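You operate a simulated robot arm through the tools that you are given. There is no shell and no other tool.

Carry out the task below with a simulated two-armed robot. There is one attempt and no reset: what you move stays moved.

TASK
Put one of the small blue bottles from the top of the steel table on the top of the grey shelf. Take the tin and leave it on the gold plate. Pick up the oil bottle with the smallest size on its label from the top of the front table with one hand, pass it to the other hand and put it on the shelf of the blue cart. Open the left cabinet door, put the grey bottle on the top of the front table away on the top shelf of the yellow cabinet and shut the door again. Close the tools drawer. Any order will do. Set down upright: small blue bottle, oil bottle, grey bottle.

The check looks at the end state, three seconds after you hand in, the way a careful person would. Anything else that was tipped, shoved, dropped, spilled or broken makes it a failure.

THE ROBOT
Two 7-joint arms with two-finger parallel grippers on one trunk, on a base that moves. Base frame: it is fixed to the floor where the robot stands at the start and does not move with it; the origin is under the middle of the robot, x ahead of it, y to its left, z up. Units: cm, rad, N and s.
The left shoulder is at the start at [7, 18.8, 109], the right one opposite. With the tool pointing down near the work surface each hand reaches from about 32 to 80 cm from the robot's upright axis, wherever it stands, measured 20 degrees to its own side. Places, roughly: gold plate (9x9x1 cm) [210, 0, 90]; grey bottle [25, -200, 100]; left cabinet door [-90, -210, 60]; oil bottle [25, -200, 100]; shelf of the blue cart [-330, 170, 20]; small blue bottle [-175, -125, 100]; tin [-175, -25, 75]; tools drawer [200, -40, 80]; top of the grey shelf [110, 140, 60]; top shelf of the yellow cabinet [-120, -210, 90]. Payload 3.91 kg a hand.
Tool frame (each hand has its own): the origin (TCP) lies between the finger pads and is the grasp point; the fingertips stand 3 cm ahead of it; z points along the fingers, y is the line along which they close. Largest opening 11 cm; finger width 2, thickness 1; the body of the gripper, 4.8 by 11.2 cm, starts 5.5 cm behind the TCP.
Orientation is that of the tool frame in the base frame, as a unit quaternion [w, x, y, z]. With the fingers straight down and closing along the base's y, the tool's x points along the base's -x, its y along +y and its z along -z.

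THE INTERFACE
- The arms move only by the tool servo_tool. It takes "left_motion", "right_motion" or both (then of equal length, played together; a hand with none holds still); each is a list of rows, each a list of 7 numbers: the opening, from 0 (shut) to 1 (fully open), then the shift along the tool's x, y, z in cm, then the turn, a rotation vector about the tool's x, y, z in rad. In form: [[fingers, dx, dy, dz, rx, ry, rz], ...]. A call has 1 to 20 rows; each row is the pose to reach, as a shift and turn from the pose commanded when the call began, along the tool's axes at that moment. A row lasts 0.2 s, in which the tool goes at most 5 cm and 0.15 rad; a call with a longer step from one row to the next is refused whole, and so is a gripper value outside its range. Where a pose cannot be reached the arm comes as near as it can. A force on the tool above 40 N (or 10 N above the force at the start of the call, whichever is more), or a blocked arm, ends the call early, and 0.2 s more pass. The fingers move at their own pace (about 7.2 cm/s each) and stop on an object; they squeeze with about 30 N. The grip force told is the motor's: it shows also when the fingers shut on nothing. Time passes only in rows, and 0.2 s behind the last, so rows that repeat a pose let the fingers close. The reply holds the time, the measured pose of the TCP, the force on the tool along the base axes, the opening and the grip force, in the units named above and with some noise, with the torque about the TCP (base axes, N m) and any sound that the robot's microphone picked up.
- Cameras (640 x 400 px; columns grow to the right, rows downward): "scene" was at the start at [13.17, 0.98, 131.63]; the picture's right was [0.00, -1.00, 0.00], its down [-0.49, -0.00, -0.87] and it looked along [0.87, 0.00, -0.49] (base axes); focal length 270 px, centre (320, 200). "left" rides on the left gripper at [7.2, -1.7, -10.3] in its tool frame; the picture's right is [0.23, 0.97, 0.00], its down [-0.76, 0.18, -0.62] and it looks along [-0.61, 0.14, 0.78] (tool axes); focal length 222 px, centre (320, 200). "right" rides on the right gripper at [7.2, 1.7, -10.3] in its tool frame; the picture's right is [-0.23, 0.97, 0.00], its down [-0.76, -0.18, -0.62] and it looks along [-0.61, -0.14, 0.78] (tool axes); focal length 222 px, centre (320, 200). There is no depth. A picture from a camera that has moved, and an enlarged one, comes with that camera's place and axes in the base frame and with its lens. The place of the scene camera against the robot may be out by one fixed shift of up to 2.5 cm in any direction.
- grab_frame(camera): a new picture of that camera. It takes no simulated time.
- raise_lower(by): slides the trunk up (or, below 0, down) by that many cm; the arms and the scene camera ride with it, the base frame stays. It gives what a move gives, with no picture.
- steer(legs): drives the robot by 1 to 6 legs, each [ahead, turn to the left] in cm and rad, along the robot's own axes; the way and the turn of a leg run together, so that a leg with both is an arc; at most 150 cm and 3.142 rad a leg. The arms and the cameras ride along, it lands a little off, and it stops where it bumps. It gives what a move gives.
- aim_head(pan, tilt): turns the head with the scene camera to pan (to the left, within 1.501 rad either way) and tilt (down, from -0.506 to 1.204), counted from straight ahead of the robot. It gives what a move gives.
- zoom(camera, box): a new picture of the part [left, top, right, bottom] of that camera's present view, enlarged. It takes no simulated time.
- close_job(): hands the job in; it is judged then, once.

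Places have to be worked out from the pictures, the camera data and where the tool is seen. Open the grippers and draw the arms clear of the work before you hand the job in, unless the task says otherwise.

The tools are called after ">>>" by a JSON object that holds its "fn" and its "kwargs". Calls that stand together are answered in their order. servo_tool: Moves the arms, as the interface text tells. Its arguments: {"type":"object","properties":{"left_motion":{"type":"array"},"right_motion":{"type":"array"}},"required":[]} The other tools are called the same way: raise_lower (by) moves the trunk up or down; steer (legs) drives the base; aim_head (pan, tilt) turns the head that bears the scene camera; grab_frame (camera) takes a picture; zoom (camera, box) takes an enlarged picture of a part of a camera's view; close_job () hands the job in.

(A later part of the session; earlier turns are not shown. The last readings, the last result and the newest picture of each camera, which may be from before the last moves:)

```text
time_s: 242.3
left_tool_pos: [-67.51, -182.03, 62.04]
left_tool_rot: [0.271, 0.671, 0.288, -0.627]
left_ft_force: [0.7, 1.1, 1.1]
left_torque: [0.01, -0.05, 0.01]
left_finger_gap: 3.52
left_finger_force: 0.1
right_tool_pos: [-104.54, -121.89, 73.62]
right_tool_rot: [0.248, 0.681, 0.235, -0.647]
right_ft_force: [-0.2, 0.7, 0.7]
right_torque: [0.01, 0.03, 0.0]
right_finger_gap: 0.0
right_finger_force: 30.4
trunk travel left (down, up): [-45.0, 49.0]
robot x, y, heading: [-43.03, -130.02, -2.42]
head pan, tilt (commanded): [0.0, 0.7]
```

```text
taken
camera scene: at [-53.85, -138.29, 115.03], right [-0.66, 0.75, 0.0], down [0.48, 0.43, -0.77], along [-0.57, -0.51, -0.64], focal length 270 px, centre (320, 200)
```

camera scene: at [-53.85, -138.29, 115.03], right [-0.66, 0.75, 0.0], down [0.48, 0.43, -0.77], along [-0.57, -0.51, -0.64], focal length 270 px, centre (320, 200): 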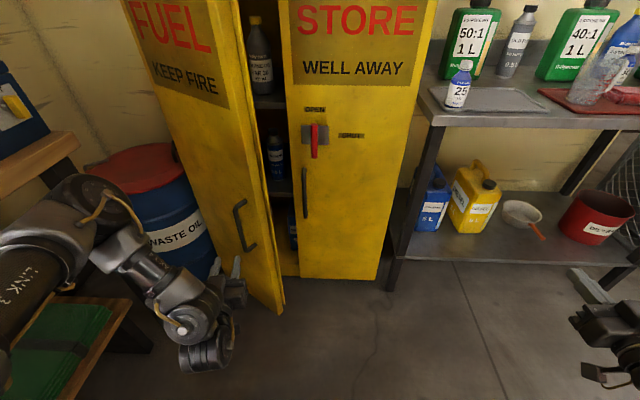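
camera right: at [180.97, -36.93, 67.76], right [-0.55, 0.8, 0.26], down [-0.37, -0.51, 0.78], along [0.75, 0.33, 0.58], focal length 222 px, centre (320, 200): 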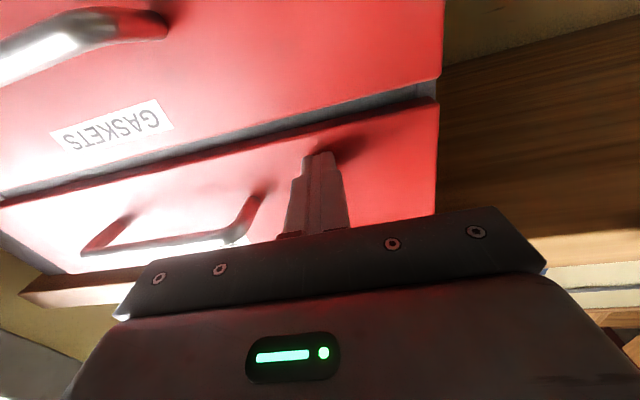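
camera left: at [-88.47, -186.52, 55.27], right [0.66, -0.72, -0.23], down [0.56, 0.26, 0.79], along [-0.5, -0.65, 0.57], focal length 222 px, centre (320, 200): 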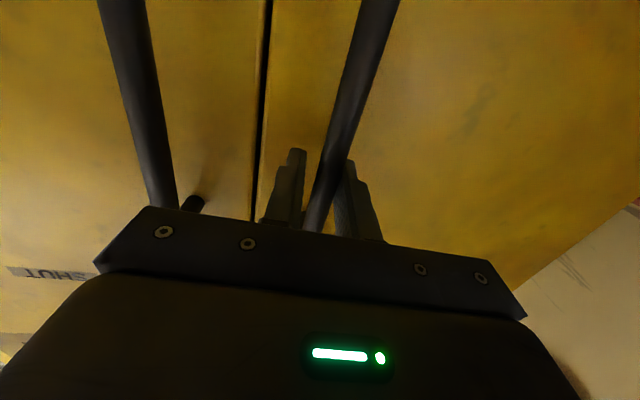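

The door stays where it is. To open it wider I'll hook its inner face with the left hand: I close the fist, raise the trunk 20 cm and reposition to the right, then come in through the gap.

>>> {"fn": "servo_tool", "kwargs": {"left_motion": [[0.2, 0, 0, 0, 0, 0, 0], [0.0, 0, 0, 0, 0, 0, 0], [0.0, 0, 0, 0, 0, 0, 0]]}}

>>> {"fn": "raise_lower", "kwargs": {"by": 20}}

>>> {"fn": "steer", "kwargs": {"legs": [[0, -1.352], [29.5, 0], [0, 1.572]]}}

>>> {"fn": "grab_frame", "kwargs": {"camera": "scene"}}

```text
time_s: 243.1
left_tool_pos: [-67.47, -182.07, 62.04]
left_tool_rot: [0.272, 0.67, 0.289, -0.627]
left_ft_force: [0.1, 0.1, 1.0]
left_torque: [-0.01, -0.03, -0.01]
left_finger_gap: 0.02
left_finger_force: 30.2
right_tool_pos: [-104.66, -121.96, 73.55]
right_tool_rot: [0.248, 0.681, 0.236, -0.647]
right_ft_force: [0.5, 0.6, 0.7]
right_torque: [-0.02, 0.01, 0.01]
right_finger_gap: 0.0
right_finger_force: 30.0
trunk travel left (down, up): [-45.0, 49.0]
robot x, y, heading: [-42.53, -130.61, -2.418]
head pan, tilt (commanded): [0.0, 0.7]
```

```text
time_s: 245.3
left_tool_pos: [-67.54, -182.15, 82.08]
left_tool_rot: [0.271, 0.671, 0.289, -0.627]
left_ft_force: [1.0, 0.0, 0.3]
left_torque: [0.0, -0.01, 0.03]
left_finger_gap: 0.0
left_finger_force: 30.1
right_tool_pos: [-104.68, -121.95, 93.64]
right_tool_rot: [0.248, 0.682, 0.236, -0.647]
right_ft_force: [0.8, -0.8, 0.1]
right_torque: [0.01, -0.02, 0.0]
right_finger_gap: 0.0
right_finger_force: 30.2
trunk travel left (down, up): [-65.0, 29.0]
robot x, y, heading: [-42.7, -130.59, -2.418]
head pan, tilt (commanded): [0.0, 0.7]
```

```text
time_s: 254.4
left_tool_pos: [-80.58, -168.16, 82.09]
left_tool_rot: [0.33, 0.64, 0.351, -0.599]
left_ft_force: [-0.2, -0.1, 0.4]
left_torque: [0.02, -0.02, 0.01]
left_finger_gap: 0.01
left_finger_force: 30.4
right_tool_pos: [-128.73, -116.32, 93.63]
right_tool_rot: [0.308, 0.657, 0.299, -0.62]
right_ft_force: [-0.5, 0.0, 0.4]
right_torque: [-0.01, -0.02, 0.04]
right_finger_gap: 0.02
right_finger_force: 30.1
trunk travel left (down, up): [-65.0, 29.0]
robot x, y, heading: [-66.54, -112.83, -2.231]
head pan, tilt (commanded): [0.0, 0.7]
```

```text
taken
camera scene: at [-75.66, -122.5, 135.01], right [-0.79, 0.61, 0.0], down [0.39, 0.51, -0.76], along [-0.47, -0.61, -0.64], focal length 270 px, centre (320, 200)
```

scene: 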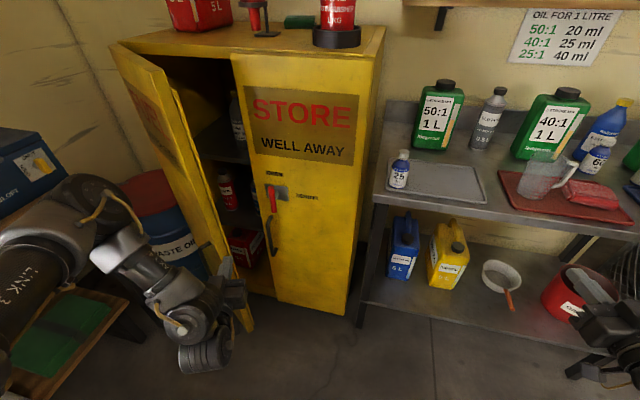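

Good line into the gap. I drive forward 22 cm so the left fist passes beside the open door's edge.

>>> {"fn": "steer", "kwargs": {"legs": [[22, 0]]}}

>>> {"fn": "grab_frame", "kwargs": {"camera": "scene"}}

>>> {"fn": "grab_frame", "kwargs": {"camera": "left"}}

```text
time_s: 256.1
left_tool_pos: [-94.03, -185.47, 82.08]
left_tool_rot: [0.331, 0.64, 0.352, -0.598]
left_ft_force: [-0.9, -0.2, -0.4]
left_torque: [-0.02, 0.02, -0.01]
left_finger_gap: 0.01
left_finger_force: 29.8
right_tool_pos: [-142.08, -133.78, 93.61]
right_tool_rot: [0.31, 0.656, 0.301, -0.619]
right_ft_force: [0.2, -1.3, -0.4]
right_torque: [-0.02, -0.03, 0.01]
right_finger_gap: 0.0
right_finger_force: 29.8
trunk travel left (down, up): [-65.0, 29.0]
robot x, y, heading: [-79.68, -130.18, -2.222]
head pan, tilt (commanded): [0.0, 0.7]
```

```text
taken
camera scene: at [-89.03, -139.94, 135.01], right [-0.79, 0.61, 0.0], down [0.39, 0.51, -0.76], along [-0.46, -0.61, -0.64], focal length 270 px, centre (320, 200)
```

scene: 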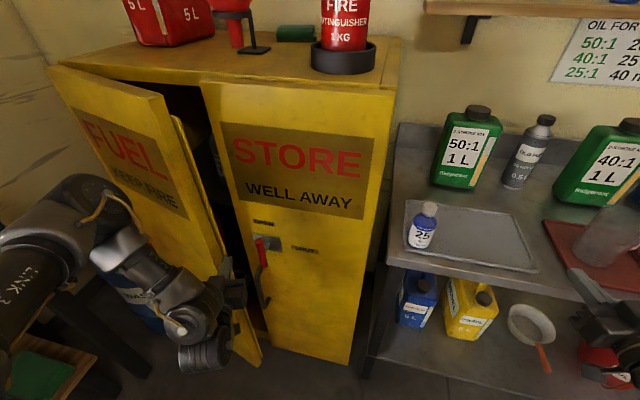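

```text
taken
camera left: at [-89.6, -175.55, 75.6], right [0.83, -0.51, -0.23], down [0.45, 0.39, 0.8], along [-0.32, -0.77, 0.55], focal length 222 px, centre (320, 200)
```

left: 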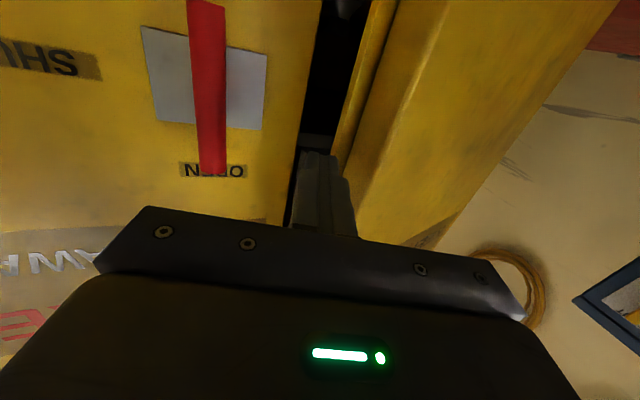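

The fist is at the gap beside the door edge. I go 3 cm deeper, then push left in small steps.

>>> {"fn": "steer", "kwargs": {"legs": [[3, 0]]}}

>>> {"fn": "servo_tool", "kwargs": {"left_motion": [[0, 0, 1, 0, 0, 0, 0], [0, 0, 2, 0, 0, 0, 0], [0, 0, 3, 0, 0, 0, 0], [0, 0, 4, 0, 0, 0, 0], [0, 0, 5, 0, 0, 0, 0], [0, 0, 6, 0, 0, 0, 0], [0, 0, 7, 0, 0, 0, 0], [0, 0, 8, 0, 0, 0, 0]]}}

>>> {"fn": "grab_frame", "kwargs": {"camera": "scene"}}

>>> {"fn": "grab_frame", "kwargs": {"camera": "left"}}

```text
time_s: 257.0
left_tool_pos: [-95.74, -187.91, 82.16]
left_tool_rot: [0.331, 0.639, 0.352, -0.598]
left_ft_force: [-0.3, -0.3, -0.9]
left_torque: [0.0, -0.03, -0.01]
left_finger_gap: 0.0
left_finger_force: 30.0
right_tool_pos: [-143.95, -136.17, 93.57]
right_tool_rot: [0.31, 0.656, 0.301, -0.619]
right_ft_force: [-0.4, 0.5, -0.5]
right_torque: [0.01, 0.0, 0.01]
right_finger_gap: 0.0
right_finger_force: 29.9
trunk travel left (down, up): [-65.0, 29.0]
robot x, y, heading: [-81.49, -132.37, -2.223]
head pan, tilt (commanded): [0.0, 0.7]
```

```text
time_s: 258.0
left_tool_pos: [-94.43, -188.05, 83.13]
left_tool_rot: [0.328, 0.647, 0.355, -0.59]
left_ft_force: [-5.0, 11.1, -2.2]
left_torque: [0.01, -0.06, -0.27]
left_finger_gap: 0.0
left_finger_force: 30.1
left hand out of reach, approached as far as the arm can: row 1, 2, 3, 4, 5
right_tool_pos: [-143.69, -136.01, 93.64]
right_tool_rot: [0.31, 0.656, 0.301, -0.619]
right_ft_force: [-0.1, -0.1, 0.5]
right_torque: [-0.02, 0.0, 0.0]
right_finger_gap: 0.0
right_finger_force: 29.3
trunk travel left (down, up): [-65.0, 29.0]
robot x, y, heading: [-81.76, -132.41, -2.221]
head pan, tilt (commanded): [0.0, 0.7]
stopped in row 5 (left hand): the force on the tool passed its limit at 47 N (the readings are from after the stop); the commanded pose is now the measured one
```

```text
taken
camera scene: at [-90.72, -142.12, 135.05], right [-0.79, 0.61, 0.0], down [0.39, 0.51, -0.77], along [-0.47, -0.61, -0.64], focal length 270 px, centre (320, 200)
```

scene: 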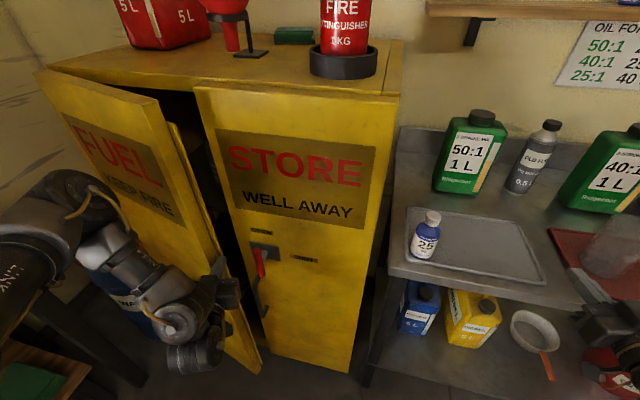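

```text
taken
camera left: at [-90.0, -177.83, 76.85], right [0.83, -0.5, -0.22], down [0.44, 0.37, 0.81], along [-0.33, -0.78, 0.54], focal length 222 px, centre (320, 200)
```

left: 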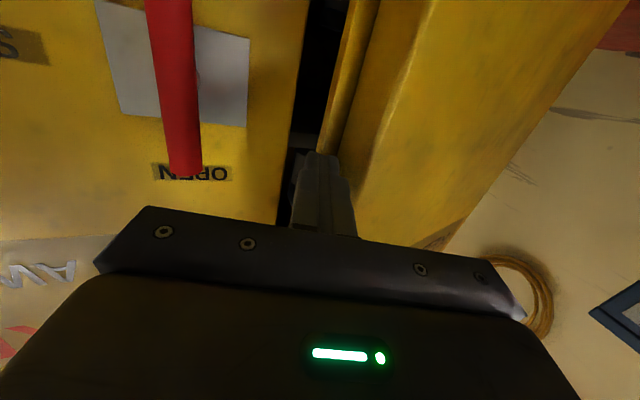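

The hand now bears against the door's inner edge, pushing it open. I continue by turning the base slightly left.

>>> {"fn": "steer", "kwargs": {"legs": [[0, 0.06]]}}

>>> {"fn": "grab_frame", "kwargs": {"camera": "left"}}

```text
time_s: 258.8
left_tool_pos: [-93.82, -187.69, 83.1]
left_tool_rot: [0.326, 0.647, 0.359, -0.588]
left_ft_force: [-5.4, 9.8, 7.4]
left_torque: [-0.26, 0.0, -0.22]
left_finger_gap: 0.0
left_finger_force: 29.7
right_tool_pos: [-143.75, -137.02, 93.57]
right_tool_rot: [0.316, 0.653, 0.306, -0.616]
right_ft_force: [0.1, 0.3, 0.4]
right_torque: [0.01, 0.02, -0.01]
right_finger_gap: 0.01
right_finger_force: 30.2
trunk travel left (down, up): [-65.0, 29.0]
robot x, y, heading: [-81.57, -132.24, -2.212]
head pan, tilt (commanded): [0.0, 0.7]
stopped in leg 1: the force on the tool passed its limit at 51 N (the readings are from after the stop); the commanded pose is now the measured one
```

```text
taken
camera left: at [-89.37, -177.41, 76.94], right [0.84, -0.5, -0.23], down [0.44, 0.37, 0.82], along [-0.32, -0.78, 0.53], focal length 222 px, centre (320, 200)
```

left: 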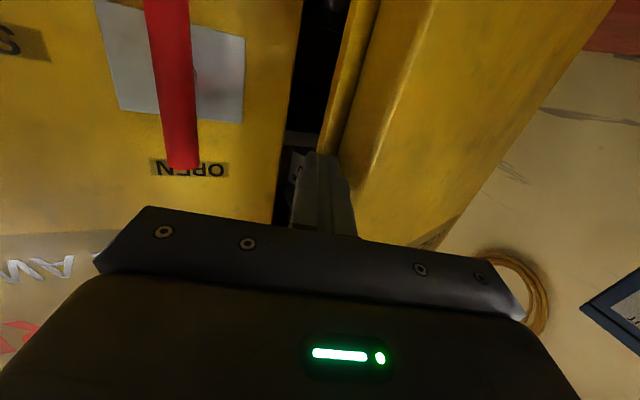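

The fingertip is bearing on the door's free edge from outside – the door has swung part way back. Better to regrip the handle from further right and pull by turning the base. I back off and look.

>>> {"fn": "steer", "kwargs": {"legs": [[-25, 0]]}}

>>> {"fn": "raise_lower", "kwargs": {"by": -20}}

>>> {"fn": "grab_frame", "kwargs": {"camera": "scene"}}

>>> {"fn": "grab_frame", "kwargs": {"camera": "left"}}

```text
time_s: 260.6
left_tool_pos: [-78.45, -167.46, 82.96]
left_tool_rot: [0.327, 0.647, 0.36, -0.587]
left_ft_force: [-0.8, 0.2, 0.0]
left_torque: [0.04, 0.0, 0.01]
left_finger_gap: 0.01
left_finger_force: 29.9
right_tool_pos: [-128.44, -116.83, 93.61]
right_tool_rot: [0.315, 0.652, 0.307, -0.618]
right_ft_force: [1.0, -0.3, 0.7]
right_torque: [0.0, -0.01, -0.02]
right_finger_gap: 0.0
right_finger_force: 29.5
trunk travel left (down, up): [-65.0, 29.0]
robot x, y, heading: [-66.64, -112.14, -2.209]
head pan, tilt (commanded): [0.0, 0.7]
```

```text
time_s: 262.8
left_tool_pos: [-78.36, -167.54, 63.04]
left_tool_rot: [0.327, 0.647, 0.359, -0.587]
left_ft_force: [-0.1, -0.7, 0.9]
left_torque: [-0.02, -0.01, 0.01]
left_finger_gap: 0.0
left_finger_force: 29.7
right_tool_pos: [-128.45, -116.9, 73.58]
right_tool_rot: [0.315, 0.653, 0.306, -0.617]
right_ft_force: [0.1, -0.9, 0.8]
right_torque: [0.0, -0.01, 0.0]
right_finger_gap: 0.0
right_finger_force: 29.5
trunk travel left (down, up): [-45.0, 49.0]
robot x, y, heading: [-66.08, -112.16, -2.213]
head pan, tilt (commanded): [0.0, 0.7]
```

```text
taken
camera scene: at [-75.43, -121.93, 115.02], right [-0.8, 0.6, 0.0], down [0.39, 0.52, -0.76], along [-0.46, -0.61, -0.64], focal length 270 px, centre (320, 200)
```

scene: 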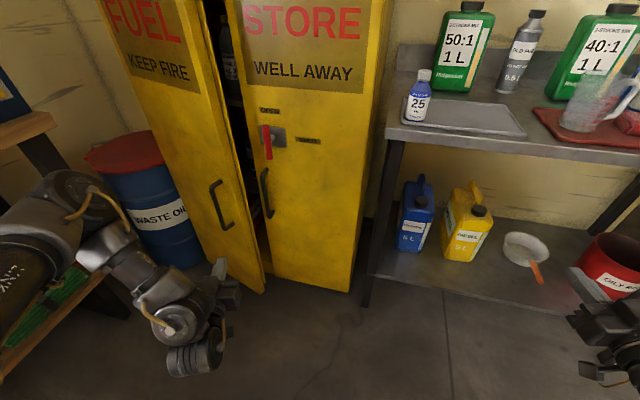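

```text
taken
camera left: at [-74.1, -157.23, 56.82], right [0.84, -0.49, -0.23], down [0.44, 0.37, 0.82], along [-0.32, -0.79, 0.53], focal length 222 px, centre (320, 200)
```

left: 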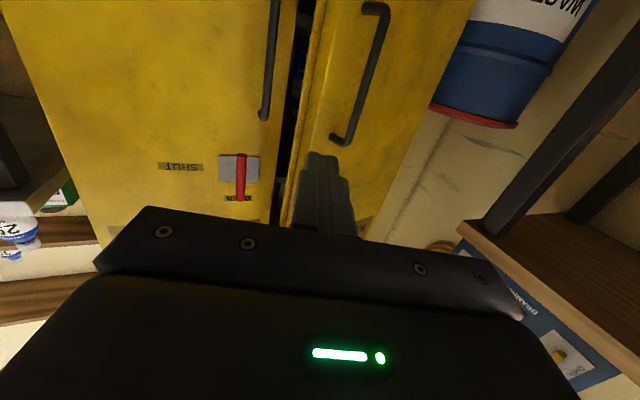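

The door has swung back to about 11°. I'll regrip the handle and swing the base, but first I raise the right hand by 45 cm so it will pass above the steel table while turning.

>>> {"fn": "servo_tool", "kwargs": {"right_motion": [[0, -4.5, 0, 0, 0, 0, 0], [0, -9, 0, 0, 0, 0, 0], [0, -13.5, 0, 0, 0, 0, 0], [0, -18, 0, 0, 0, 0, 0], [0, -22.5, 0, 0, 0, 0, 0], [0, -27, 0, 0, 0, 0, 0], [0, -31.5, 0, 0, 0, 0, 0], [0, -36, 0, 0, 0, 0, 0], [0, -40.5, 0, 0, 0, 0, 0], [0, -45, 0, 0, 0, 0, 0]]}}

>>> {"fn": "grab_frame", "kwargs": {"camera": "scene"}}

```text
time_s: 265.0
left_tool_pos: [-78.56, -167.52, 62.98]
left_tool_rot: [0.328, 0.646, 0.361, -0.587]
left_ft_force: [0.6, -0.7, 0.0]
left_torque: [0.0, 0.0, -0.03]
left_finger_gap: 0.03
left_finger_force: 30.2
right_tool_pos: [-130.5, -117.34, 118.22]
right_tool_rot: [0.314, 0.654, 0.306, -0.616]
right_ft_force: [0.3, -0.5, 1.0]
right_torque: [-0.01, -0.01, -0.02]
right_finger_gap: 0.0
right_finger_force: 30.3
right hand out of reach, approached as far as the arm can: row 3, 4, 5, 6
trunk travel left (down, up): [-45.0, 49.0]
robot x, y, heading: [-66.74, -112.32, -2.207]
head pan, tilt (commanded): [0.0, 0.7]
```

```text
taken
camera scene: at [-75.31, -121.96, 115.01], right [-0.8, 0.6, 0.0], down [0.38, 0.52, -0.77], along [-0.46, -0.61, -0.64], focal length 270 px, centre (320, 200)
```

scene: 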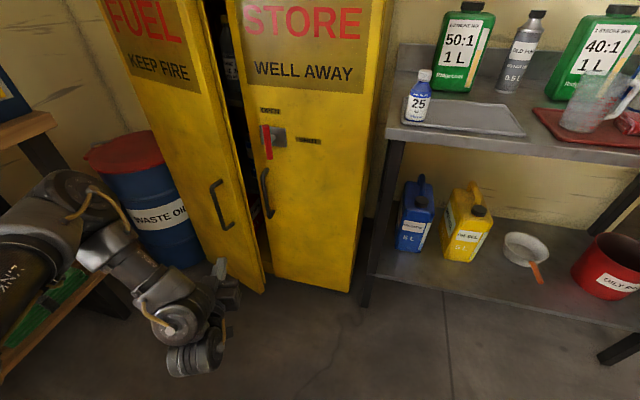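

Right hand is up at z 118. Now I open the left hand and approach the handle again with the base.

>>> {"fn": "servo_tool", "kwargs": {"left_motion": [[0.3, 0, 0, 0, 0, 0, 0], [0.6, 0, 0, 0, 0, 0, 0], [0.8, 0, 0, 0, 0, 0, 0], [0.8, 0, 0, 0, 0, 0, 0]]}}

>>> {"fn": "steer", "kwargs": {"legs": [[0, 0.09], [17, 0]]}}

>>> {"fn": "grab_frame", "kwargs": {"camera": "left"}}

```text
time_s: 266.0
left_tool_pos: [-78.51, -167.6, 62.86]
left_tool_rot: [0.328, 0.647, 0.36, -0.586]
left_ft_force: [0.8, -0.3, 0.2]
left_torque: [0.01, -0.01, 0.02]
left_finger_gap: 8.8
left_finger_force: 0.0
right_tool_pos: [-130.67, -117.44, 118.09]
right_tool_rot: [0.316, 0.652, 0.307, -0.617]
right_ft_force: [-0.1, 0.5, -0.2]
right_torque: [-0.01, -0.01, 0.02]
right_finger_gap: 0.04
right_finger_force: 29.7
trunk travel left (down, up): [-45.0, 49.0]
robot x, y, heading: [-66.69, -112.06, -2.213]
head pan, tilt (commanded): [0.0, 0.7]
```

```text
time_s: 268.0
left_tool_pos: [-82.41, -183.1, 62.81]
left_tool_rot: [0.353, 0.63, 0.389, -0.571]
left_ft_force: [-0.9, 0.7, 0.4]
left_torque: [-0.04, 0.03, -0.02]
left_finger_gap: 8.79
left_finger_force: 0.2
right_tool_pos: [-139.08, -138.05, 118.1]
right_tool_rot: [0.342, 0.639, 0.336, -0.602]
right_ft_force: [0.0, -0.7, 1.5]
right_torque: [0.03, 0.05, 0.01]
right_finger_gap: 0.0
right_finger_force: 30.0
trunk travel left (down, up): [-45.0, 49.0]
robot x, y, heading: [-75.62, -126.85, -2.122]
head pan, tilt (commanded): [0.0, 0.7]
```

```text
taken
camera left: at [-79.05, -172.53, 56.76], right [0.88, -0.42, -0.22], down [0.4, 0.41, 0.82], along [-0.25, -0.81, 0.53], focal length 222 px, centre (320, 200)
```

left: 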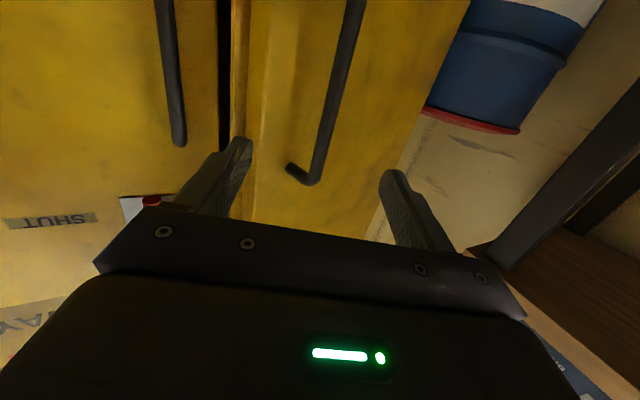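

The bar is about 9 cm ahead and 1 cm to the left. I turn slightly left and drive 8.5 cm.

>>> {"fn": "steer", "kwargs": {"legs": [[0, 0.025], [8.5, 0]]}}

>>> {"fn": "grab_frame", "kwargs": {"camera": "left"}}

```text
time_s: 269.4
left_tool_pos: [-85.51, -190.78, 62.99]
left_tool_rot: [0.361, 0.625, 0.397, -0.566]
left_ft_force: [-0.8, 0.6, 0.3]
left_torque: [0.0, -0.03, 0.0]
left_finger_gap: 8.79
left_finger_force: 0.0
right_tool_pos: [-143.06, -146.82, 118.14]
right_tool_rot: [0.35, 0.635, 0.343, -0.597]
right_ft_force: [0.1, 0.5, 0.0]
right_torque: [-0.02, 0.05, -0.03]
right_finger_gap: 0.01
right_finger_force: 30.2
trunk travel left (down, up): [-45.0, 49.0]
robot x, y, heading: [-79.92, -134.33, -2.104]
head pan, tilt (commanded): [0.0, 0.7]
```

```text
taken
camera left: at [-82.26, -179.96, 56.76], right [0.89, -0.39, -0.22], down [0.39, 0.42, 0.82], along [-0.23, -0.82, 0.53], focal length 222 px, centre (320, 200)
```

left: 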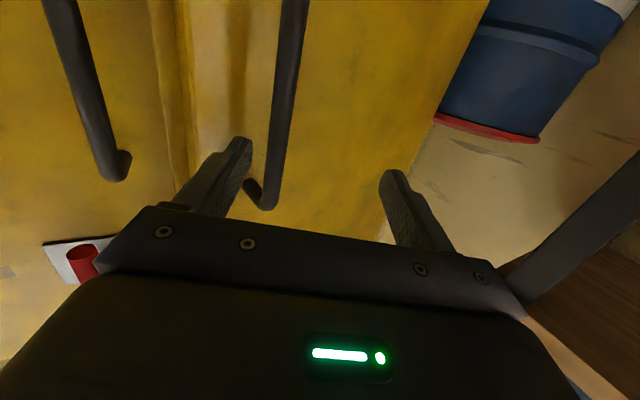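

The bar is now 3.4 cm to the right of the hand's axis and 4.6 cm ahead. I shift the arm right, then forward.

>>> {"fn": "servo_tool", "kwargs": {"left_motion": [[0.8, 0, -1.7, 0, 0, 0, 0], [0.8, 0, -3.4, 0, 0, 0, 0], [0.8, 0, -3.4, 2, 0, 0, 0], [0.8, 0, -3.4, 4, 0, 0, 0]]}}

>>> {"fn": "grab_frame", "kwargs": {"camera": "left"}}

```text
time_s: 270.4
left_tool_pos: [-90.14, -192.99, 62.39]
left_tool_rot: [0.361, 0.625, 0.396, -0.567]
left_ft_force: [0.5, 0.7, -0.4]
left_torque: [0.04, 0.01, 0.02]
left_finger_gap: 8.78
left_finger_force: 0.1
right_tool_pos: [-142.96, -146.72, 118.2]
right_tool_rot: [0.35, 0.635, 0.343, -0.597]
right_ft_force: [0.3, -0.1, 0.4]
right_torque: [0.04, -0.03, -0.02]
right_finger_gap: 0.01
right_finger_force: 29.9
trunk travel left (down, up): [-45.0, 49.0]
robot x, y, heading: [-79.86, -134.36, -2.099]
head pan, tilt (commanded): [0.0, 0.7]
```

```text
taken
camera left: at [-86.93, -182.17, 56.28], right [0.89, -0.39, -0.22], down [0.39, 0.42, 0.82], along [-0.23, -0.82, 0.53], focal length 222 px, centre (320, 200)
```

left: 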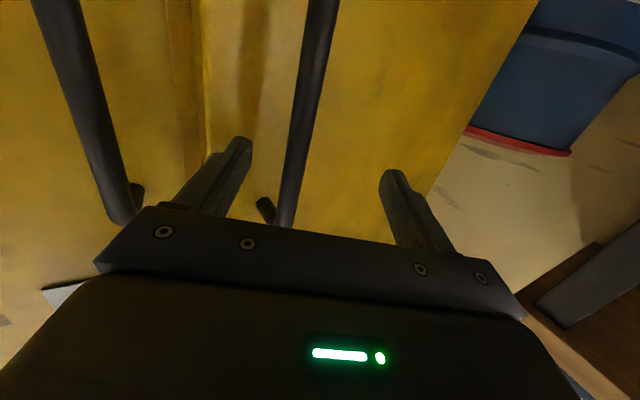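

Nearly there: I shift 1.7 cm more to the right and 2 cm forward, then close.

>>> {"fn": "servo_tool", "kwargs": {"left_motion": [[0.8, 0, -1.7, 0, 0, 0, 0], [0.8, 0, -1.7, 2.2, 0, 0, 0], [0.6, 0, -1.7, 2.2, 0, 0, 0], [0.4, 0, -1.7, 2.2, 0, 0, 0], [0.25, 0, -1.7, 2.2, 0, 0, 0]]}}

>>> {"fn": "grab_frame", "kwargs": {"camera": "left"}}

```text
time_s: 271.6
left_tool_pos: [-92.78, -193.74, 62.33]
left_tool_rot: [0.36, 0.626, 0.396, -0.567]
left_ft_force: [-3.5, 7.1, 0.0]
left_torque: [-0.01, -0.01, 0.47]
left_finger_gap: 3.75
left_finger_force: 10.5
right_tool_pos: [-143.11, -146.58, 118.08]
right_tool_rot: [0.351, 0.635, 0.342, -0.597]
right_ft_force: [0.9, -0.8, -0.7]
right_torque: [0.04, -0.01, -0.04]
right_finger_gap: 0.0
right_finger_force: 29.9
trunk travel left (down, up): [-45.0, 49.0]
robot x, y, heading: [-79.38, -133.96, -2.096]
head pan, tilt (commanded): [0.0, 0.7]
```

```text
taken
camera left: at [-89.58, -183.03, 56.19], right [0.89, -0.4, -0.23], down [0.39, 0.42, 0.82], along [-0.23, -0.82, 0.53], focal length 222 px, centre (320, 200)
```

left: 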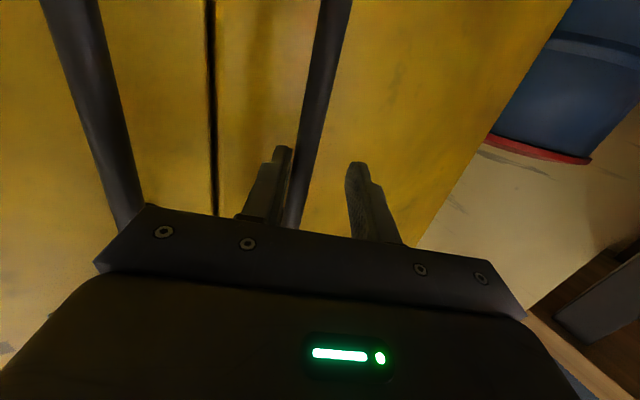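

The bar is inside, next to the right finger. I close while shifting 1 cm right.

>>> {"fn": "servo_tool", "kwargs": {"left_motion": [[0.2, 0, -0.5, 0, 0, 0, 0], [0.15, 0, -0.9, 0, 0, 0, 0], [0.1, 0, -1.0, 0, 0, 0, 0], [0.0, 0, -1.0, 0, 0, 0, 0], [0.0, 0, -1.0, 0, 0, 0, 0]]}}

```text
time_s: 272.8
left_tool_pos: [-93.61, -193.72, 62.23]
left_tool_rot: [0.362, 0.624, 0.396, -0.568]
left_ft_force: [3.6, -6.7, 5.2]
left_torque: [0.3, -0.32, 0.21]
left_finger_gap: 1.38
left_finger_force: 45.0
right_tool_pos: [-143.06, -146.87, 118.16]
right_tool_rot: [0.349, 0.636, 0.342, -0.597]
right_ft_force: [-0.4, 0.0, -0.4]
right_torque: [-0.02, 0.0, 0.03]
right_finger_gap: 0.01
right_finger_force: 30.0
trunk travel left (down, up): [-45.0, 49.0]
robot x, y, heading: [-79.85, -134.04, -2.102]
head pan, tilt (commanded): [0.0, 0.7]
```

Gripped again (45 N). I swing the door with small reverse arcs of the base, turning left as it opens.

>>> {"fn": "steer", "kwargs": {"legs": [[-2.3, 0.043], [-1.6, 0.052]]}}

>>> {"fn": "steer", "kwargs": {"legs": [[-0.9, 0.06], [-0.1, 0.065]]}}

>>> {"fn": "grab_frame", "kwargs": {"camera": "scene"}}

```text
time_s: 274.0
left_tool_pos: [-86.11, -191.09, 62.36]
left_tool_rot: [0.386, 0.607, 0.425, -0.55]
left_ft_force: [-1.6, 6.8, 3.7]
left_torque: [-0.27, -0.35, -0.36]
left_finger_gap: 1.36
left_finger_force: 45.4
right_tool_pos: [-139.73, -149.18, 118.18]
right_tool_rot: [0.378, 0.618, 0.372, -0.581]
right_ft_force: [-0.2, 0.3, 0.2]
right_torque: [0.0, -0.01, -0.04]
right_finger_gap: 0.0
right_finger_force: 30.0
trunk travel left (down, up): [-45.0, 49.0]
robot x, y, heading: [-77.8, -130.76, -2.006]
head pan, tilt (commanded): [0.0, 0.7]
```

```text
time_s: 275.3
left_tool_pos: [-78.28, -190.81, 62.28]
left_tool_rot: [0.42, 0.579, 0.462, -0.524]
left_ft_force: [-0.8, 0.9, 1.9]
left_torque: [-0.18, -0.41, -0.35]
left_finger_gap: 1.36
left_finger_force: 45.1
right_tool_pos: [-136.62, -155.65, 118.25]
right_tool_rot: [0.413, 0.593, 0.41, -0.556]
right_ft_force: [0.4, -0.5, 0.6]
right_torque: [0.01, -0.01, -0.01]
right_finger_gap: 0.0
right_finger_force: 29.4
trunk travel left (down, up): [-45.0, 49.0]
robot x, y, heading: [-78.07, -129.74, -1.881]
head pan, tilt (commanded): [0.0, 0.7]
```

```text
taken
camera scene: at [-82.57, -141.73, 115.01], right [-0.95, 0.3, 0.0], down [0.2, 0.61, -0.77], along [-0.23, -0.73, -0.64], focal length 270 px, centre (320, 200)
```

scene: 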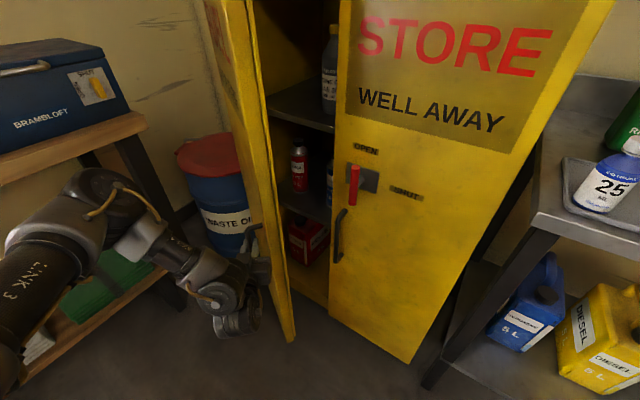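

The door is about 33° open with low forces. Now the required motion is almost purely leftward for the arm; I try it with the arm in small steps.

>>> {"fn": "servo_tool", "kwargs": {"left_motion": [[0, 0, 0.7, -0.1, 0, 0, 0], [0, 0, 1.4, -0.2, 0, 0, 0], [0, 0, 2.1, -0.25, 0, 0, 0], [0, 0, 2.8, -0.27, 0, 0, 0], [0, 0, 3.5, -0.25, 0, 0, 0], [0, 0, 4.3, -0.2, 0, 0, 0], [0, 0, 5, -0.17, 0, 0, 0], [0, 0, 5.8, -0.13, 0, 0, 0]]}}

```text
time_s: 277.0
left_tool_pos: [-73.73, -191.41, 62.4]
left_tool_rot: [0.419, 0.583, 0.465, -0.517]
left_ft_force: [-4.7, -22.0, -21.2]
left_torque: [0.37, -0.03, 0.16]
left_finger_gap: 1.36
left_finger_force: 44.6
left hand out of reach, approached as far as the arm can: row 6, 7, 8
right_tool_pos: [-136.69, -156.13, 118.03]
right_tool_rot: [0.411, 0.595, 0.41, -0.556]
right_ft_force: [-0.2, 0.5, 0.5]
right_torque: [-0.01, 0.0, -0.01]
right_finger_gap: 0.0
right_finger_force: 30.0
trunk travel left (down, up): [-45.0, 49.0]
robot x, y, heading: [-77.31, -129.91, -1.882]
head pan, tilt (commanded): [0.0, 0.7]
stopped in row 8 (left hand): the force on the tool passed its limit at 40 N (the readings are from after the stop); the commanded pose is now the measured one
```

I continue with a small base turn (and slight forward motion) to follow the arc.

>>> {"fn": "steer", "kwargs": {"legs": [[1.4, 0.07]]}}

>>> {"fn": "grab_frame", "kwargs": {"camera": "scene"}}

>>> {"fn": "grab_frame", "kwargs": {"camera": "right"}}

```text
time_s: 277.7
left_tool_pos: [-73.71, -191.35, 62.36]
left_tool_rot: [0.421, 0.583, 0.467, -0.515]
left_ft_force: [-2.6, -12.0, -9.7]
left_torque: [0.21, 0.01, 0.13]
left_finger_gap: 1.39
left_finger_force: 45.1
right_tool_pos: [-136.67, -156.38, 118.2]
right_tool_rot: [0.413, 0.594, 0.411, -0.555]
right_ft_force: [-0.6, -0.1, -0.2]
right_torque: [-0.01, -0.04, -0.01]
right_finger_gap: 0.01
right_finger_force: 29.9
trunk travel left (down, up): [-45.0, 49.0]
robot x, y, heading: [-77.89, -130.03, -1.879]
head pan, tilt (commanded): [0.0, 0.7]
stopped in leg 1: the force on the tool passed its limit at 44 N (the readings are from after the stop); the commanded pose is now the measured one
```

```text
taken
camera scene: at [-82.66, -142.19, 115.0], right [-0.95, 0.3, 0.0], down [0.2, 0.62, -0.76], along [-0.23, -0.73, -0.65], focal length 270 px, centre (320, 200)
```

scene: 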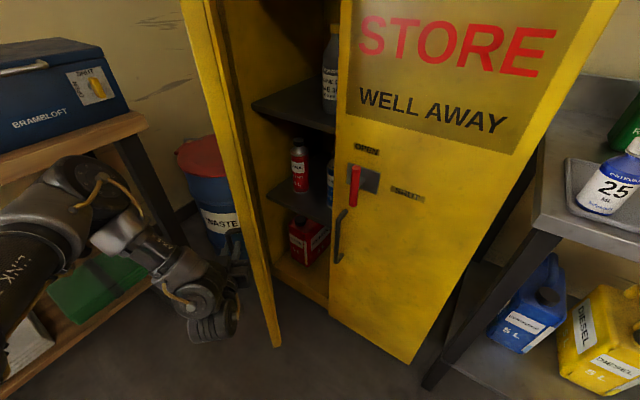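

```text
taken
camera right: at [-131.35, -146.98, 111.4], right [0.91, -0.32, 0.26], down [0.0, 0.63, 0.78], along [-0.41, -0.71, 0.57], focal length 222 px, centre (320, 200)
```

right: 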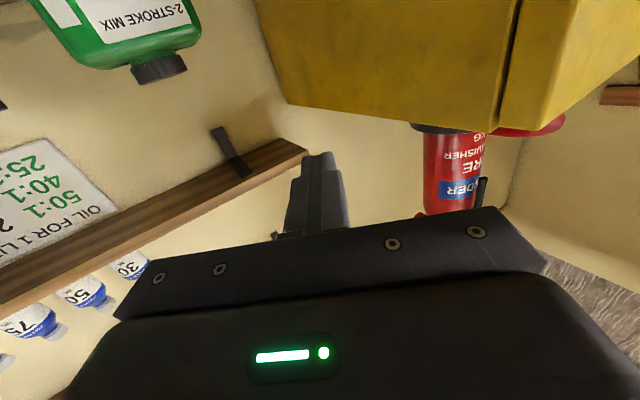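

The wrist/body is now nearly parallel to the door panel and at its limit. I release the handle here (about 41° open) and back away along the hand axis.

>>> {"fn": "servo_tool", "kwargs": {"left_motion": [[0.15, 0, 0, 0, 0, 0, 0], [0.28, 0, 0, 0, 0, 0, 0], [0.28, 0, 0.3, 0, 0, 0, 0]]}}

>>> {"fn": "steer", "kwargs": {"legs": [[-16, 0]]}}

>>> {"fn": "grab_frame", "kwargs": {"camera": "scene"}}

```text
time_s: 278.5
left_tool_pos: [-73.41, -191.18, 62.58]
left_tool_rot: [0.421, 0.582, 0.466, -0.516]
left_ft_force: [0.7, 0.8, 0.0]
left_torque: [0.0, -0.02, 0.02]
left_finger_gap: 3.09
left_finger_force: 0.1
right_tool_pos: [-136.56, -156.2, 118.2]
right_tool_rot: [0.414, 0.592, 0.411, -0.556]
right_ft_force: [-0.1, 0.0, -0.7]
right_torque: [-0.01, 0.03, -0.01]
right_finger_gap: 0.0
right_finger_force: 30.3
trunk travel left (down, up): [-45.0, 49.0]
robot x, y, heading: [-77.93, -130.24, -1.874]
head pan, tilt (commanded): [0.0, 0.7]
```

```text
time_s: 279.9
left_tool_pos: [-68.59, -175.83, 62.87]
left_tool_rot: [0.422, 0.582, 0.465, -0.517]
left_ft_force: [0.2, 0.4, -0.3]
left_torque: [-0.02, -0.01, 0.01]
left_finger_gap: 3.1
left_finger_force: 0.0
right_tool_pos: [-131.51, -140.61, 118.27]
right_tool_rot: [0.415, 0.592, 0.411, -0.556]
right_ft_force: [-0.3, 0.2, -0.7]
right_torque: [0.01, 0.01, 0.0]
right_finger_gap: 0.0
right_finger_force: 29.7
trunk travel left (down, up): [-45.0, 49.0]
robot x, y, heading: [-72.54, -114.73, -1.879]
head pan, tilt (commanded): [0.0, 0.7]
```

```text
taken
camera scene: at [-77.72, -126.43, 115.03], right [-0.95, 0.3, 0.0], down [0.19, 0.61, -0.77], along [-0.23, -0.73, -0.64], focal length 270 px, centre (320, 200)
```

scene: 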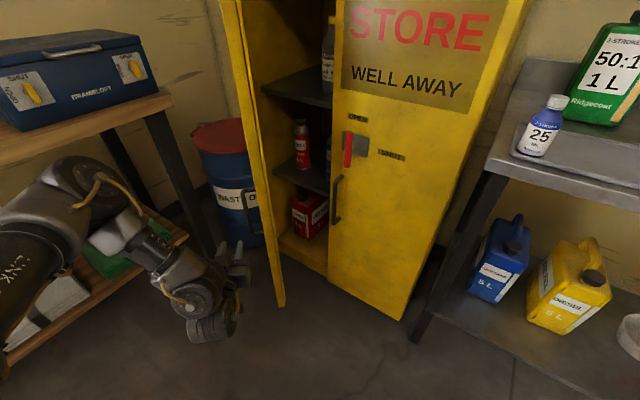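

Door holds at about 41°. I close the fist, turn right a little and drive in through the gap to reach the door's inner face.

>>> {"fn": "servo_tool", "kwargs": {"left_motion": [[0.1, 0, 0, 0, 0, 0, 0], [0, 0, 0, 0, 0, 0, 0]]}}

>>> {"fn": "steer", "kwargs": {"legs": [[0, -0.24], [8, 0]]}}

>>> {"fn": "grab_frame", "kwargs": {"camera": "left"}}

>>> {"fn": "grab_frame", "kwargs": {"camera": "scene"}}

```text
time_s: 280.6
left_tool_pos: [-68.64, -175.96, 62.76]
left_tool_rot: [0.421, 0.582, 0.466, -0.517]
left_ft_force: [0.6, -0.6, 1.0]
left_torque: [0.03, 0.0, 0.0]
left_finger_gap: 0.0
left_finger_force: 29.8
right_tool_pos: [-131.69, -140.73, 118.21]
right_tool_rot: [0.414, 0.592, 0.411, -0.556]
right_ft_force: [-0.4, 0.4, -1.4]
right_torque: [0.01, -0.02, 0.0]
right_finger_gap: 0.04
right_finger_force: 30.0
trunk travel left (down, up): [-45.0, 49.0]
robot x, y, heading: [-72.47, -114.88, -1.878]
head pan, tilt (commanded): [0.0, 0.7]
```

```text
time_s: 282.4
left_tool_pos: [-87.69, -182.04, 62.56]
left_tool_rot: [0.356, 0.635, 0.393, -0.562]
left_ft_force: [-0.8, -0.2, -1.0]
left_torque: [-0.01, 0.01, 0.0]
left_finger_gap: 0.02
left_finger_force: 30.1
right_tool_pos: [-140.29, -132.81, 118.21]
right_tool_rot: [0.343, 0.639, 0.336, -0.601]
right_ft_force: [-0.4, -0.8, 0.5]
right_torque: [-0.03, 0.01, 0.03]
right_finger_gap: 0.01
right_finger_force: 29.7
trunk travel left (down, up): [-45.0, 49.0]
robot x, y, heading: [-76.82, -121.36, -2.117]
head pan, tilt (commanded): [0.0, 0.7]
```

```text
taken
camera left: at [-84.16, -171.27, 56.61], right [0.89, -0.4, -0.22], down [0.39, 0.4, 0.83], along [-0.25, -0.82, 0.52], focal length 222 px, centre (320, 200)
```

left: 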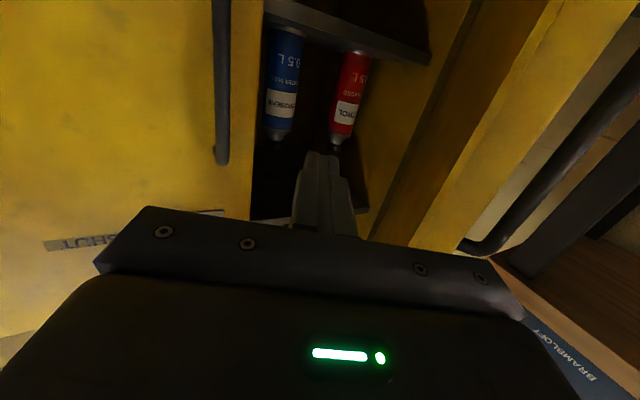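

```text
taken
camera scene: at [-84.97, -132.16, 114.99], right [-0.85, 0.52, 0.0], down [0.34, 0.55, -0.76], along [-0.4, -0.65, -0.65], focal length 270 px, centre (320, 200)
```

scene: 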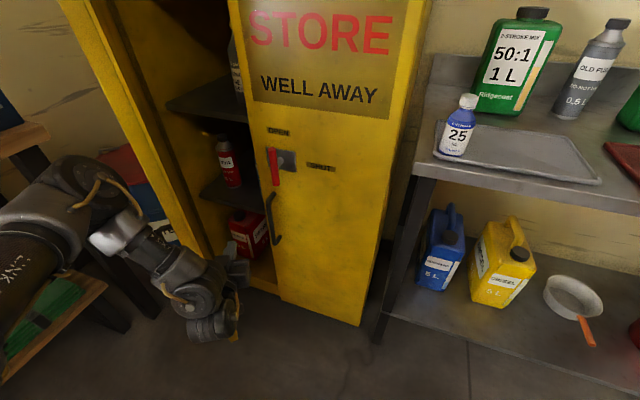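

The fist is lined up with the opening. I go 9 cm further in (staying in front of the shelves), then swing left.

>>> {"fn": "steer", "kwargs": {"legs": [[9, 0]]}}

>>> {"fn": "steer", "kwargs": {"legs": [[1, 0.1]]}}

>>> {"fn": "grab_frame", "kwargs": {"camera": "left"}}

>>> {"fn": "grab_frame", "kwargs": {"camera": "scene"}}

```text
time_s: 283.6
left_tool_pos: [-91.75, -188.3, 62.38]
left_tool_rot: [0.355, 0.637, 0.392, -0.561]
left_ft_force: [-0.1, 0.6, 0.0]
left_torque: [-0.03, 0.01, 0.0]
left_finger_gap: 0.01
left_finger_force: 30.4
right_tool_pos: [-144.68, -139.68, 118.28]
right_tool_rot: [0.346, 0.636, 0.338, -0.601]
right_ft_force: [0.1, 0.1, 0.1]
right_torque: [0.02, -0.01, -0.01]
right_finger_gap: 0.01
right_finger_force: 30.3
trunk travel left (down, up): [-45.0, 49.0]
robot x, y, heading: [-81.14, -128.46, -2.114]
head pan, tilt (commanded): [0.0, 0.7]
stopped in leg 1: the robot was blocked; the commanded pose is now the measured one
```

```text
time_s: 284.5
left_tool_pos: [-86.15, -190.26, 62.22]
left_tool_rot: [0.381, 0.617, 0.425, -0.541]
left_ft_force: [0.1, -0.2, -0.3]
left_torque: [0.01, 0.01, -0.03]
left_finger_gap: 0.0
left_finger_force: 30.3
right_tool_pos: [-143.61, -147.14, 118.31]
right_tool_rot: [0.374, 0.62, 0.37, -0.583]
right_ft_force: [0.4, -0.4, -0.1]
right_torque: [0.02, -0.02, -0.01]
right_finger_gap: 0.0
right_finger_force: 29.9
trunk travel left (down, up): [-45.0, 49.0]
robot x, y, heading: [-81.76, -129.24, -2.016]
head pan, tilt (commanded): [0.0, 0.7]
```

```text
taken
camera left: at [-83.74, -179.19, 56.28], right [0.92, -0.31, -0.22], down [0.34, 0.43, 0.83], along [-0.17, -0.85, 0.51], focal length 222 px, centre (320, 200)
```

left: 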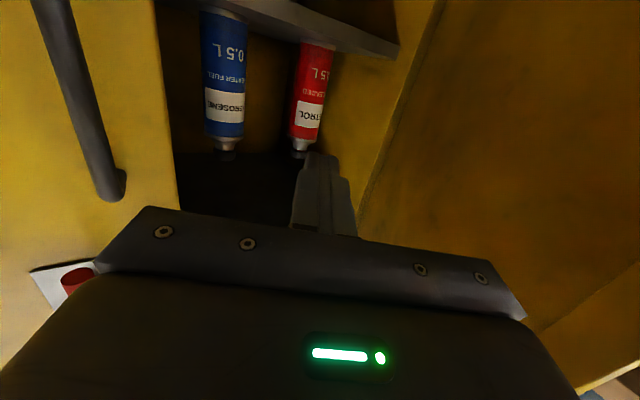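

```text
taken
camera scene: at [-88.43, -140.72, 115.0], right [-0.9, 0.43, 0.0], down [0.28, 0.58, -0.76], along [-0.33, -0.69, -0.64], focal length 270 px, centre (320, 200)
```

scene: 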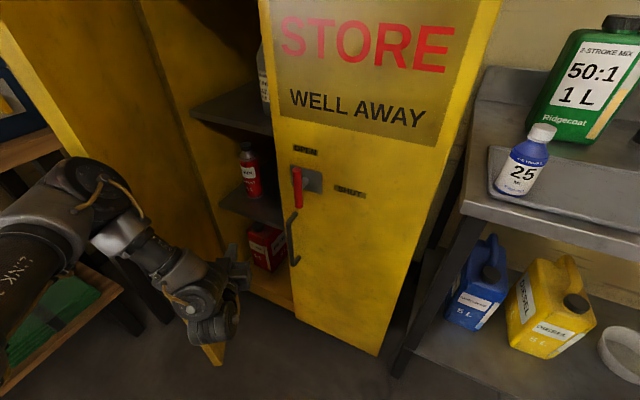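

The left arm is now inside and the door has opened further, its inner face alongside the arm. I keep swinging left gently.

>>> {"fn": "steer", "kwargs": {"legs": [[0, 0.1]]}}

>>> {"fn": "grab_frame", "kwargs": {"camera": "scene"}}

```text
time_s: 285.4
left_tool_pos: [-80.13, -190.35, 62.15]
left_tool_rot: [0.408, 0.595, 0.456, -0.521]
left_ft_force: [1.1, -0.6, -0.7]
left_torque: [-0.05, 0.01, -0.01]
left_finger_gap: 0.0
left_finger_force: 29.7
right_tool_pos: [-141.53, -153.2, 118.32]
right_tool_rot: [0.402, 0.601, 0.4, -0.564]
right_ft_force: [-0.3, 0.0, -0.4]
right_torque: [0.03, -0.02, -0.01]
right_finger_gap: 0.03
right_finger_force: 30.0
trunk travel left (down, up): [-45.0, 49.0]
robot x, y, heading: [-81.8, -129.83, -1.918]
head pan, tilt (commanded): [0.0, 0.7]
```

```text
taken
camera scene: at [-87.16, -141.21, 115.01], right [-0.94, 0.34, 0.0], down [0.22, 0.61, -0.76], along [-0.26, -0.72, -0.64], focal length 270 px, centre (320, 200)
```

scene: 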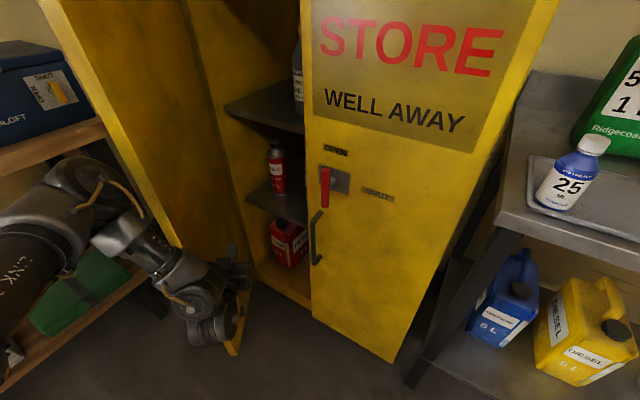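

About 55° open now. I continue the swing.

>>> {"fn": "steer", "kwargs": {"legs": [[1.5, 0.1]]}}

>>> {"fn": "steer", "kwargs": {"legs": [[1.5, 0.1]]}}

>>> {"fn": "grab_frame", "kwargs": {"camera": "scene"}}

>>> {"fn": "grab_frame", "kwargs": {"camera": "left"}}

```text
time_s: 286.4
left_tool_pos: [-74.5, -191.39, 62.07]
left_tool_rot: [0.433, 0.572, 0.484, -0.501]
left_ft_force: [-0.1, -0.9, -0.7]
left_torque: [-0.02, -0.01, 0.02]
left_finger_gap: 0.0
left_finger_force: 30.2
right_tool_pos: [-139.31, -160.43, 118.19]
right_tool_rot: [0.429, 0.58, 0.429, -0.543]
right_ft_force: [-0.5, -0.4, 0.0]
right_torque: [0.01, 0.01, -0.02]
right_finger_gap: 0.0
right_finger_force: 30.1
trunk travel left (down, up): [-45.0, 49.0]
robot x, y, heading: [-81.97, -131.18, -1.819]
head pan, tilt (commanded): [0.0, 0.7]
```

```text
time_s: 287.3
left_tool_pos: [-68.98, -191.81, 62.17]
left_tool_rot: [0.457, 0.547, 0.512, -0.479]
left_ft_force: [0.0, 0.4, -0.3]
left_torque: [-0.01, 0.0, 0.02]
left_finger_gap: 0.02
left_finger_force: 30.1
right_tool_pos: [-136.42, -167.65, 118.18]
right_tool_rot: [0.456, 0.558, 0.458, -0.521]
right_ft_force: [0.7, 0.3, -0.4]
right_torque: [0.0, -0.01, -0.04]
right_finger_gap: 0.0
right_finger_force: 30.2
trunk travel left (down, up): [-45.0, 49.0]
robot x, y, heading: [-82.5, -132.47, -1.718]
head pan, tilt (commanded): [0.0, 0.7]
```

```text
taken
camera scene: at [-85.31, -144.83, 115.0], right [-0.99, 0.15, 0.0], down [0.09, 0.64, -0.76], along [-0.11, -0.76, -0.64], focal length 270 px, centre (320, 200)
```

scene: 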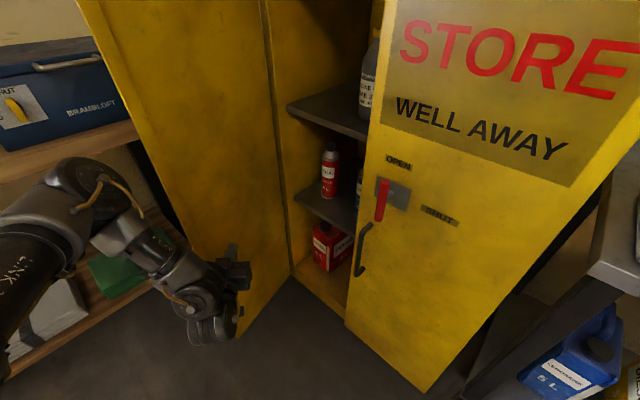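

```text
taken
camera left: at [-69.79, -180.57, 56.27], right [0.98, -0.03, -0.22], down [0.2, 0.51, 0.83], along [0.09, -0.86, 0.51], focal length 222 px, centre (320, 200)
```

left: 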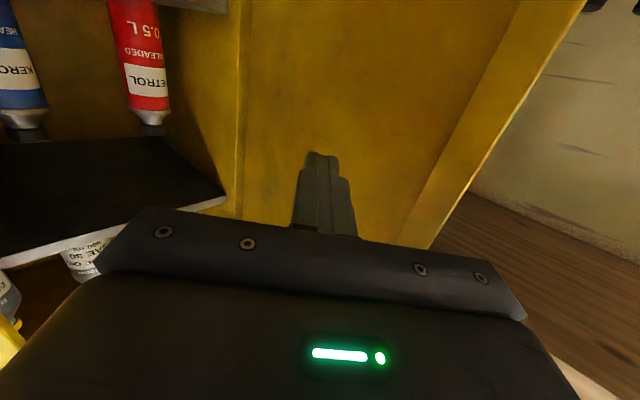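

Door is near 75°. I give it one more push with the arm, forward along the hand axis against the inner face.

>>> {"fn": "servo_tool", "kwargs": {"left_motion": [[0, 0, 0.5, 1.5, 0, 0, 0], [0, 0, 1, 3, 0, 0, 0], [0, 0, 1.5, 4.5, 0, 0, 0], [0, 0, 2, 6, 0, 0, 0], [0, 0, 2.5, 7.5, 0, 0, 0]]}}

>>> {"fn": "grab_frame", "kwargs": {"camera": "scene"}}

>>> {"fn": "grab_frame", "kwargs": {"camera": "left"}}

```text
time_s: 288.5
left_tool_pos: [-70.3, -197.19, 63.18]
left_tool_rot: [0.463, 0.545, 0.516, -0.472]
left_ft_force: [0.7, -0.8, -0.1]
left_torque: [0.0, 0.03, -0.01]
left_finger_gap: 0.0
left_finger_force: 30.2
left hand out of reach, approached as far as the arm can: row 1, 2, 3, 4, 5
right_tool_pos: [-136.43, -167.5, 118.21]
right_tool_rot: [0.456, 0.559, 0.456, -0.521]
right_ft_force: [0.5, 0.1, 0.3]
right_torque: [0.0, 0.0, -0.02]
right_finger_gap: 0.0
right_finger_force: 30.3
trunk travel left (down, up): [-45.0, 49.0]
robot x, y, heading: [-82.24, -132.39, -1.717]
head pan, tilt (commanded): [0.0, 0.7]
```

```text
taken
camera scene: at [-85.4, -144.73, 115.01], right [-0.99, 0.15, 0.0], down [0.1, 0.64, -0.76], along [-0.11, -0.76, -0.64], focal length 270 px, centre (320, 200)
```

scene: 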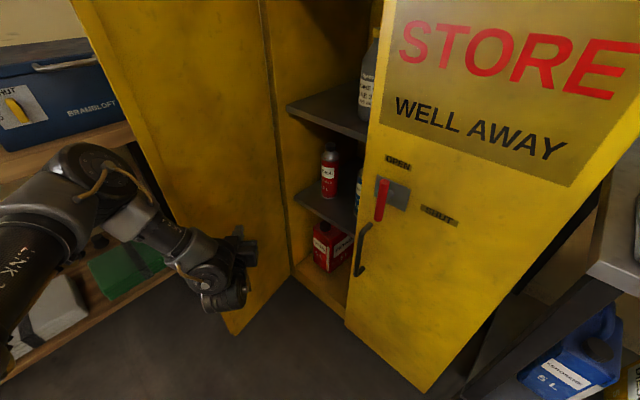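

```text
taken
camera left: at [-71.38, -185.95, 57.33], right [0.98, -0.01, -0.21], down [0.18, 0.52, 0.84], along [0.1, -0.86, 0.51], focal length 222 px, centre (320, 200)
```

left: 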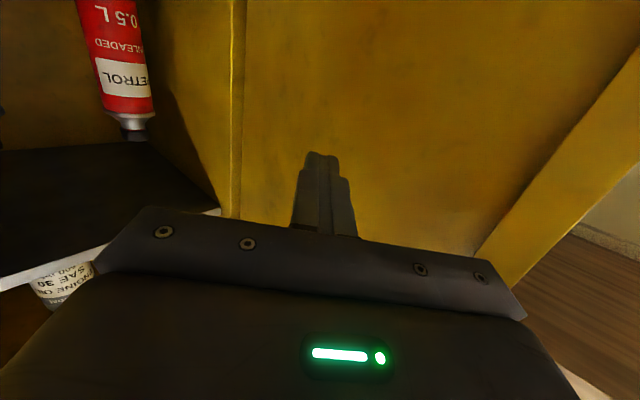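

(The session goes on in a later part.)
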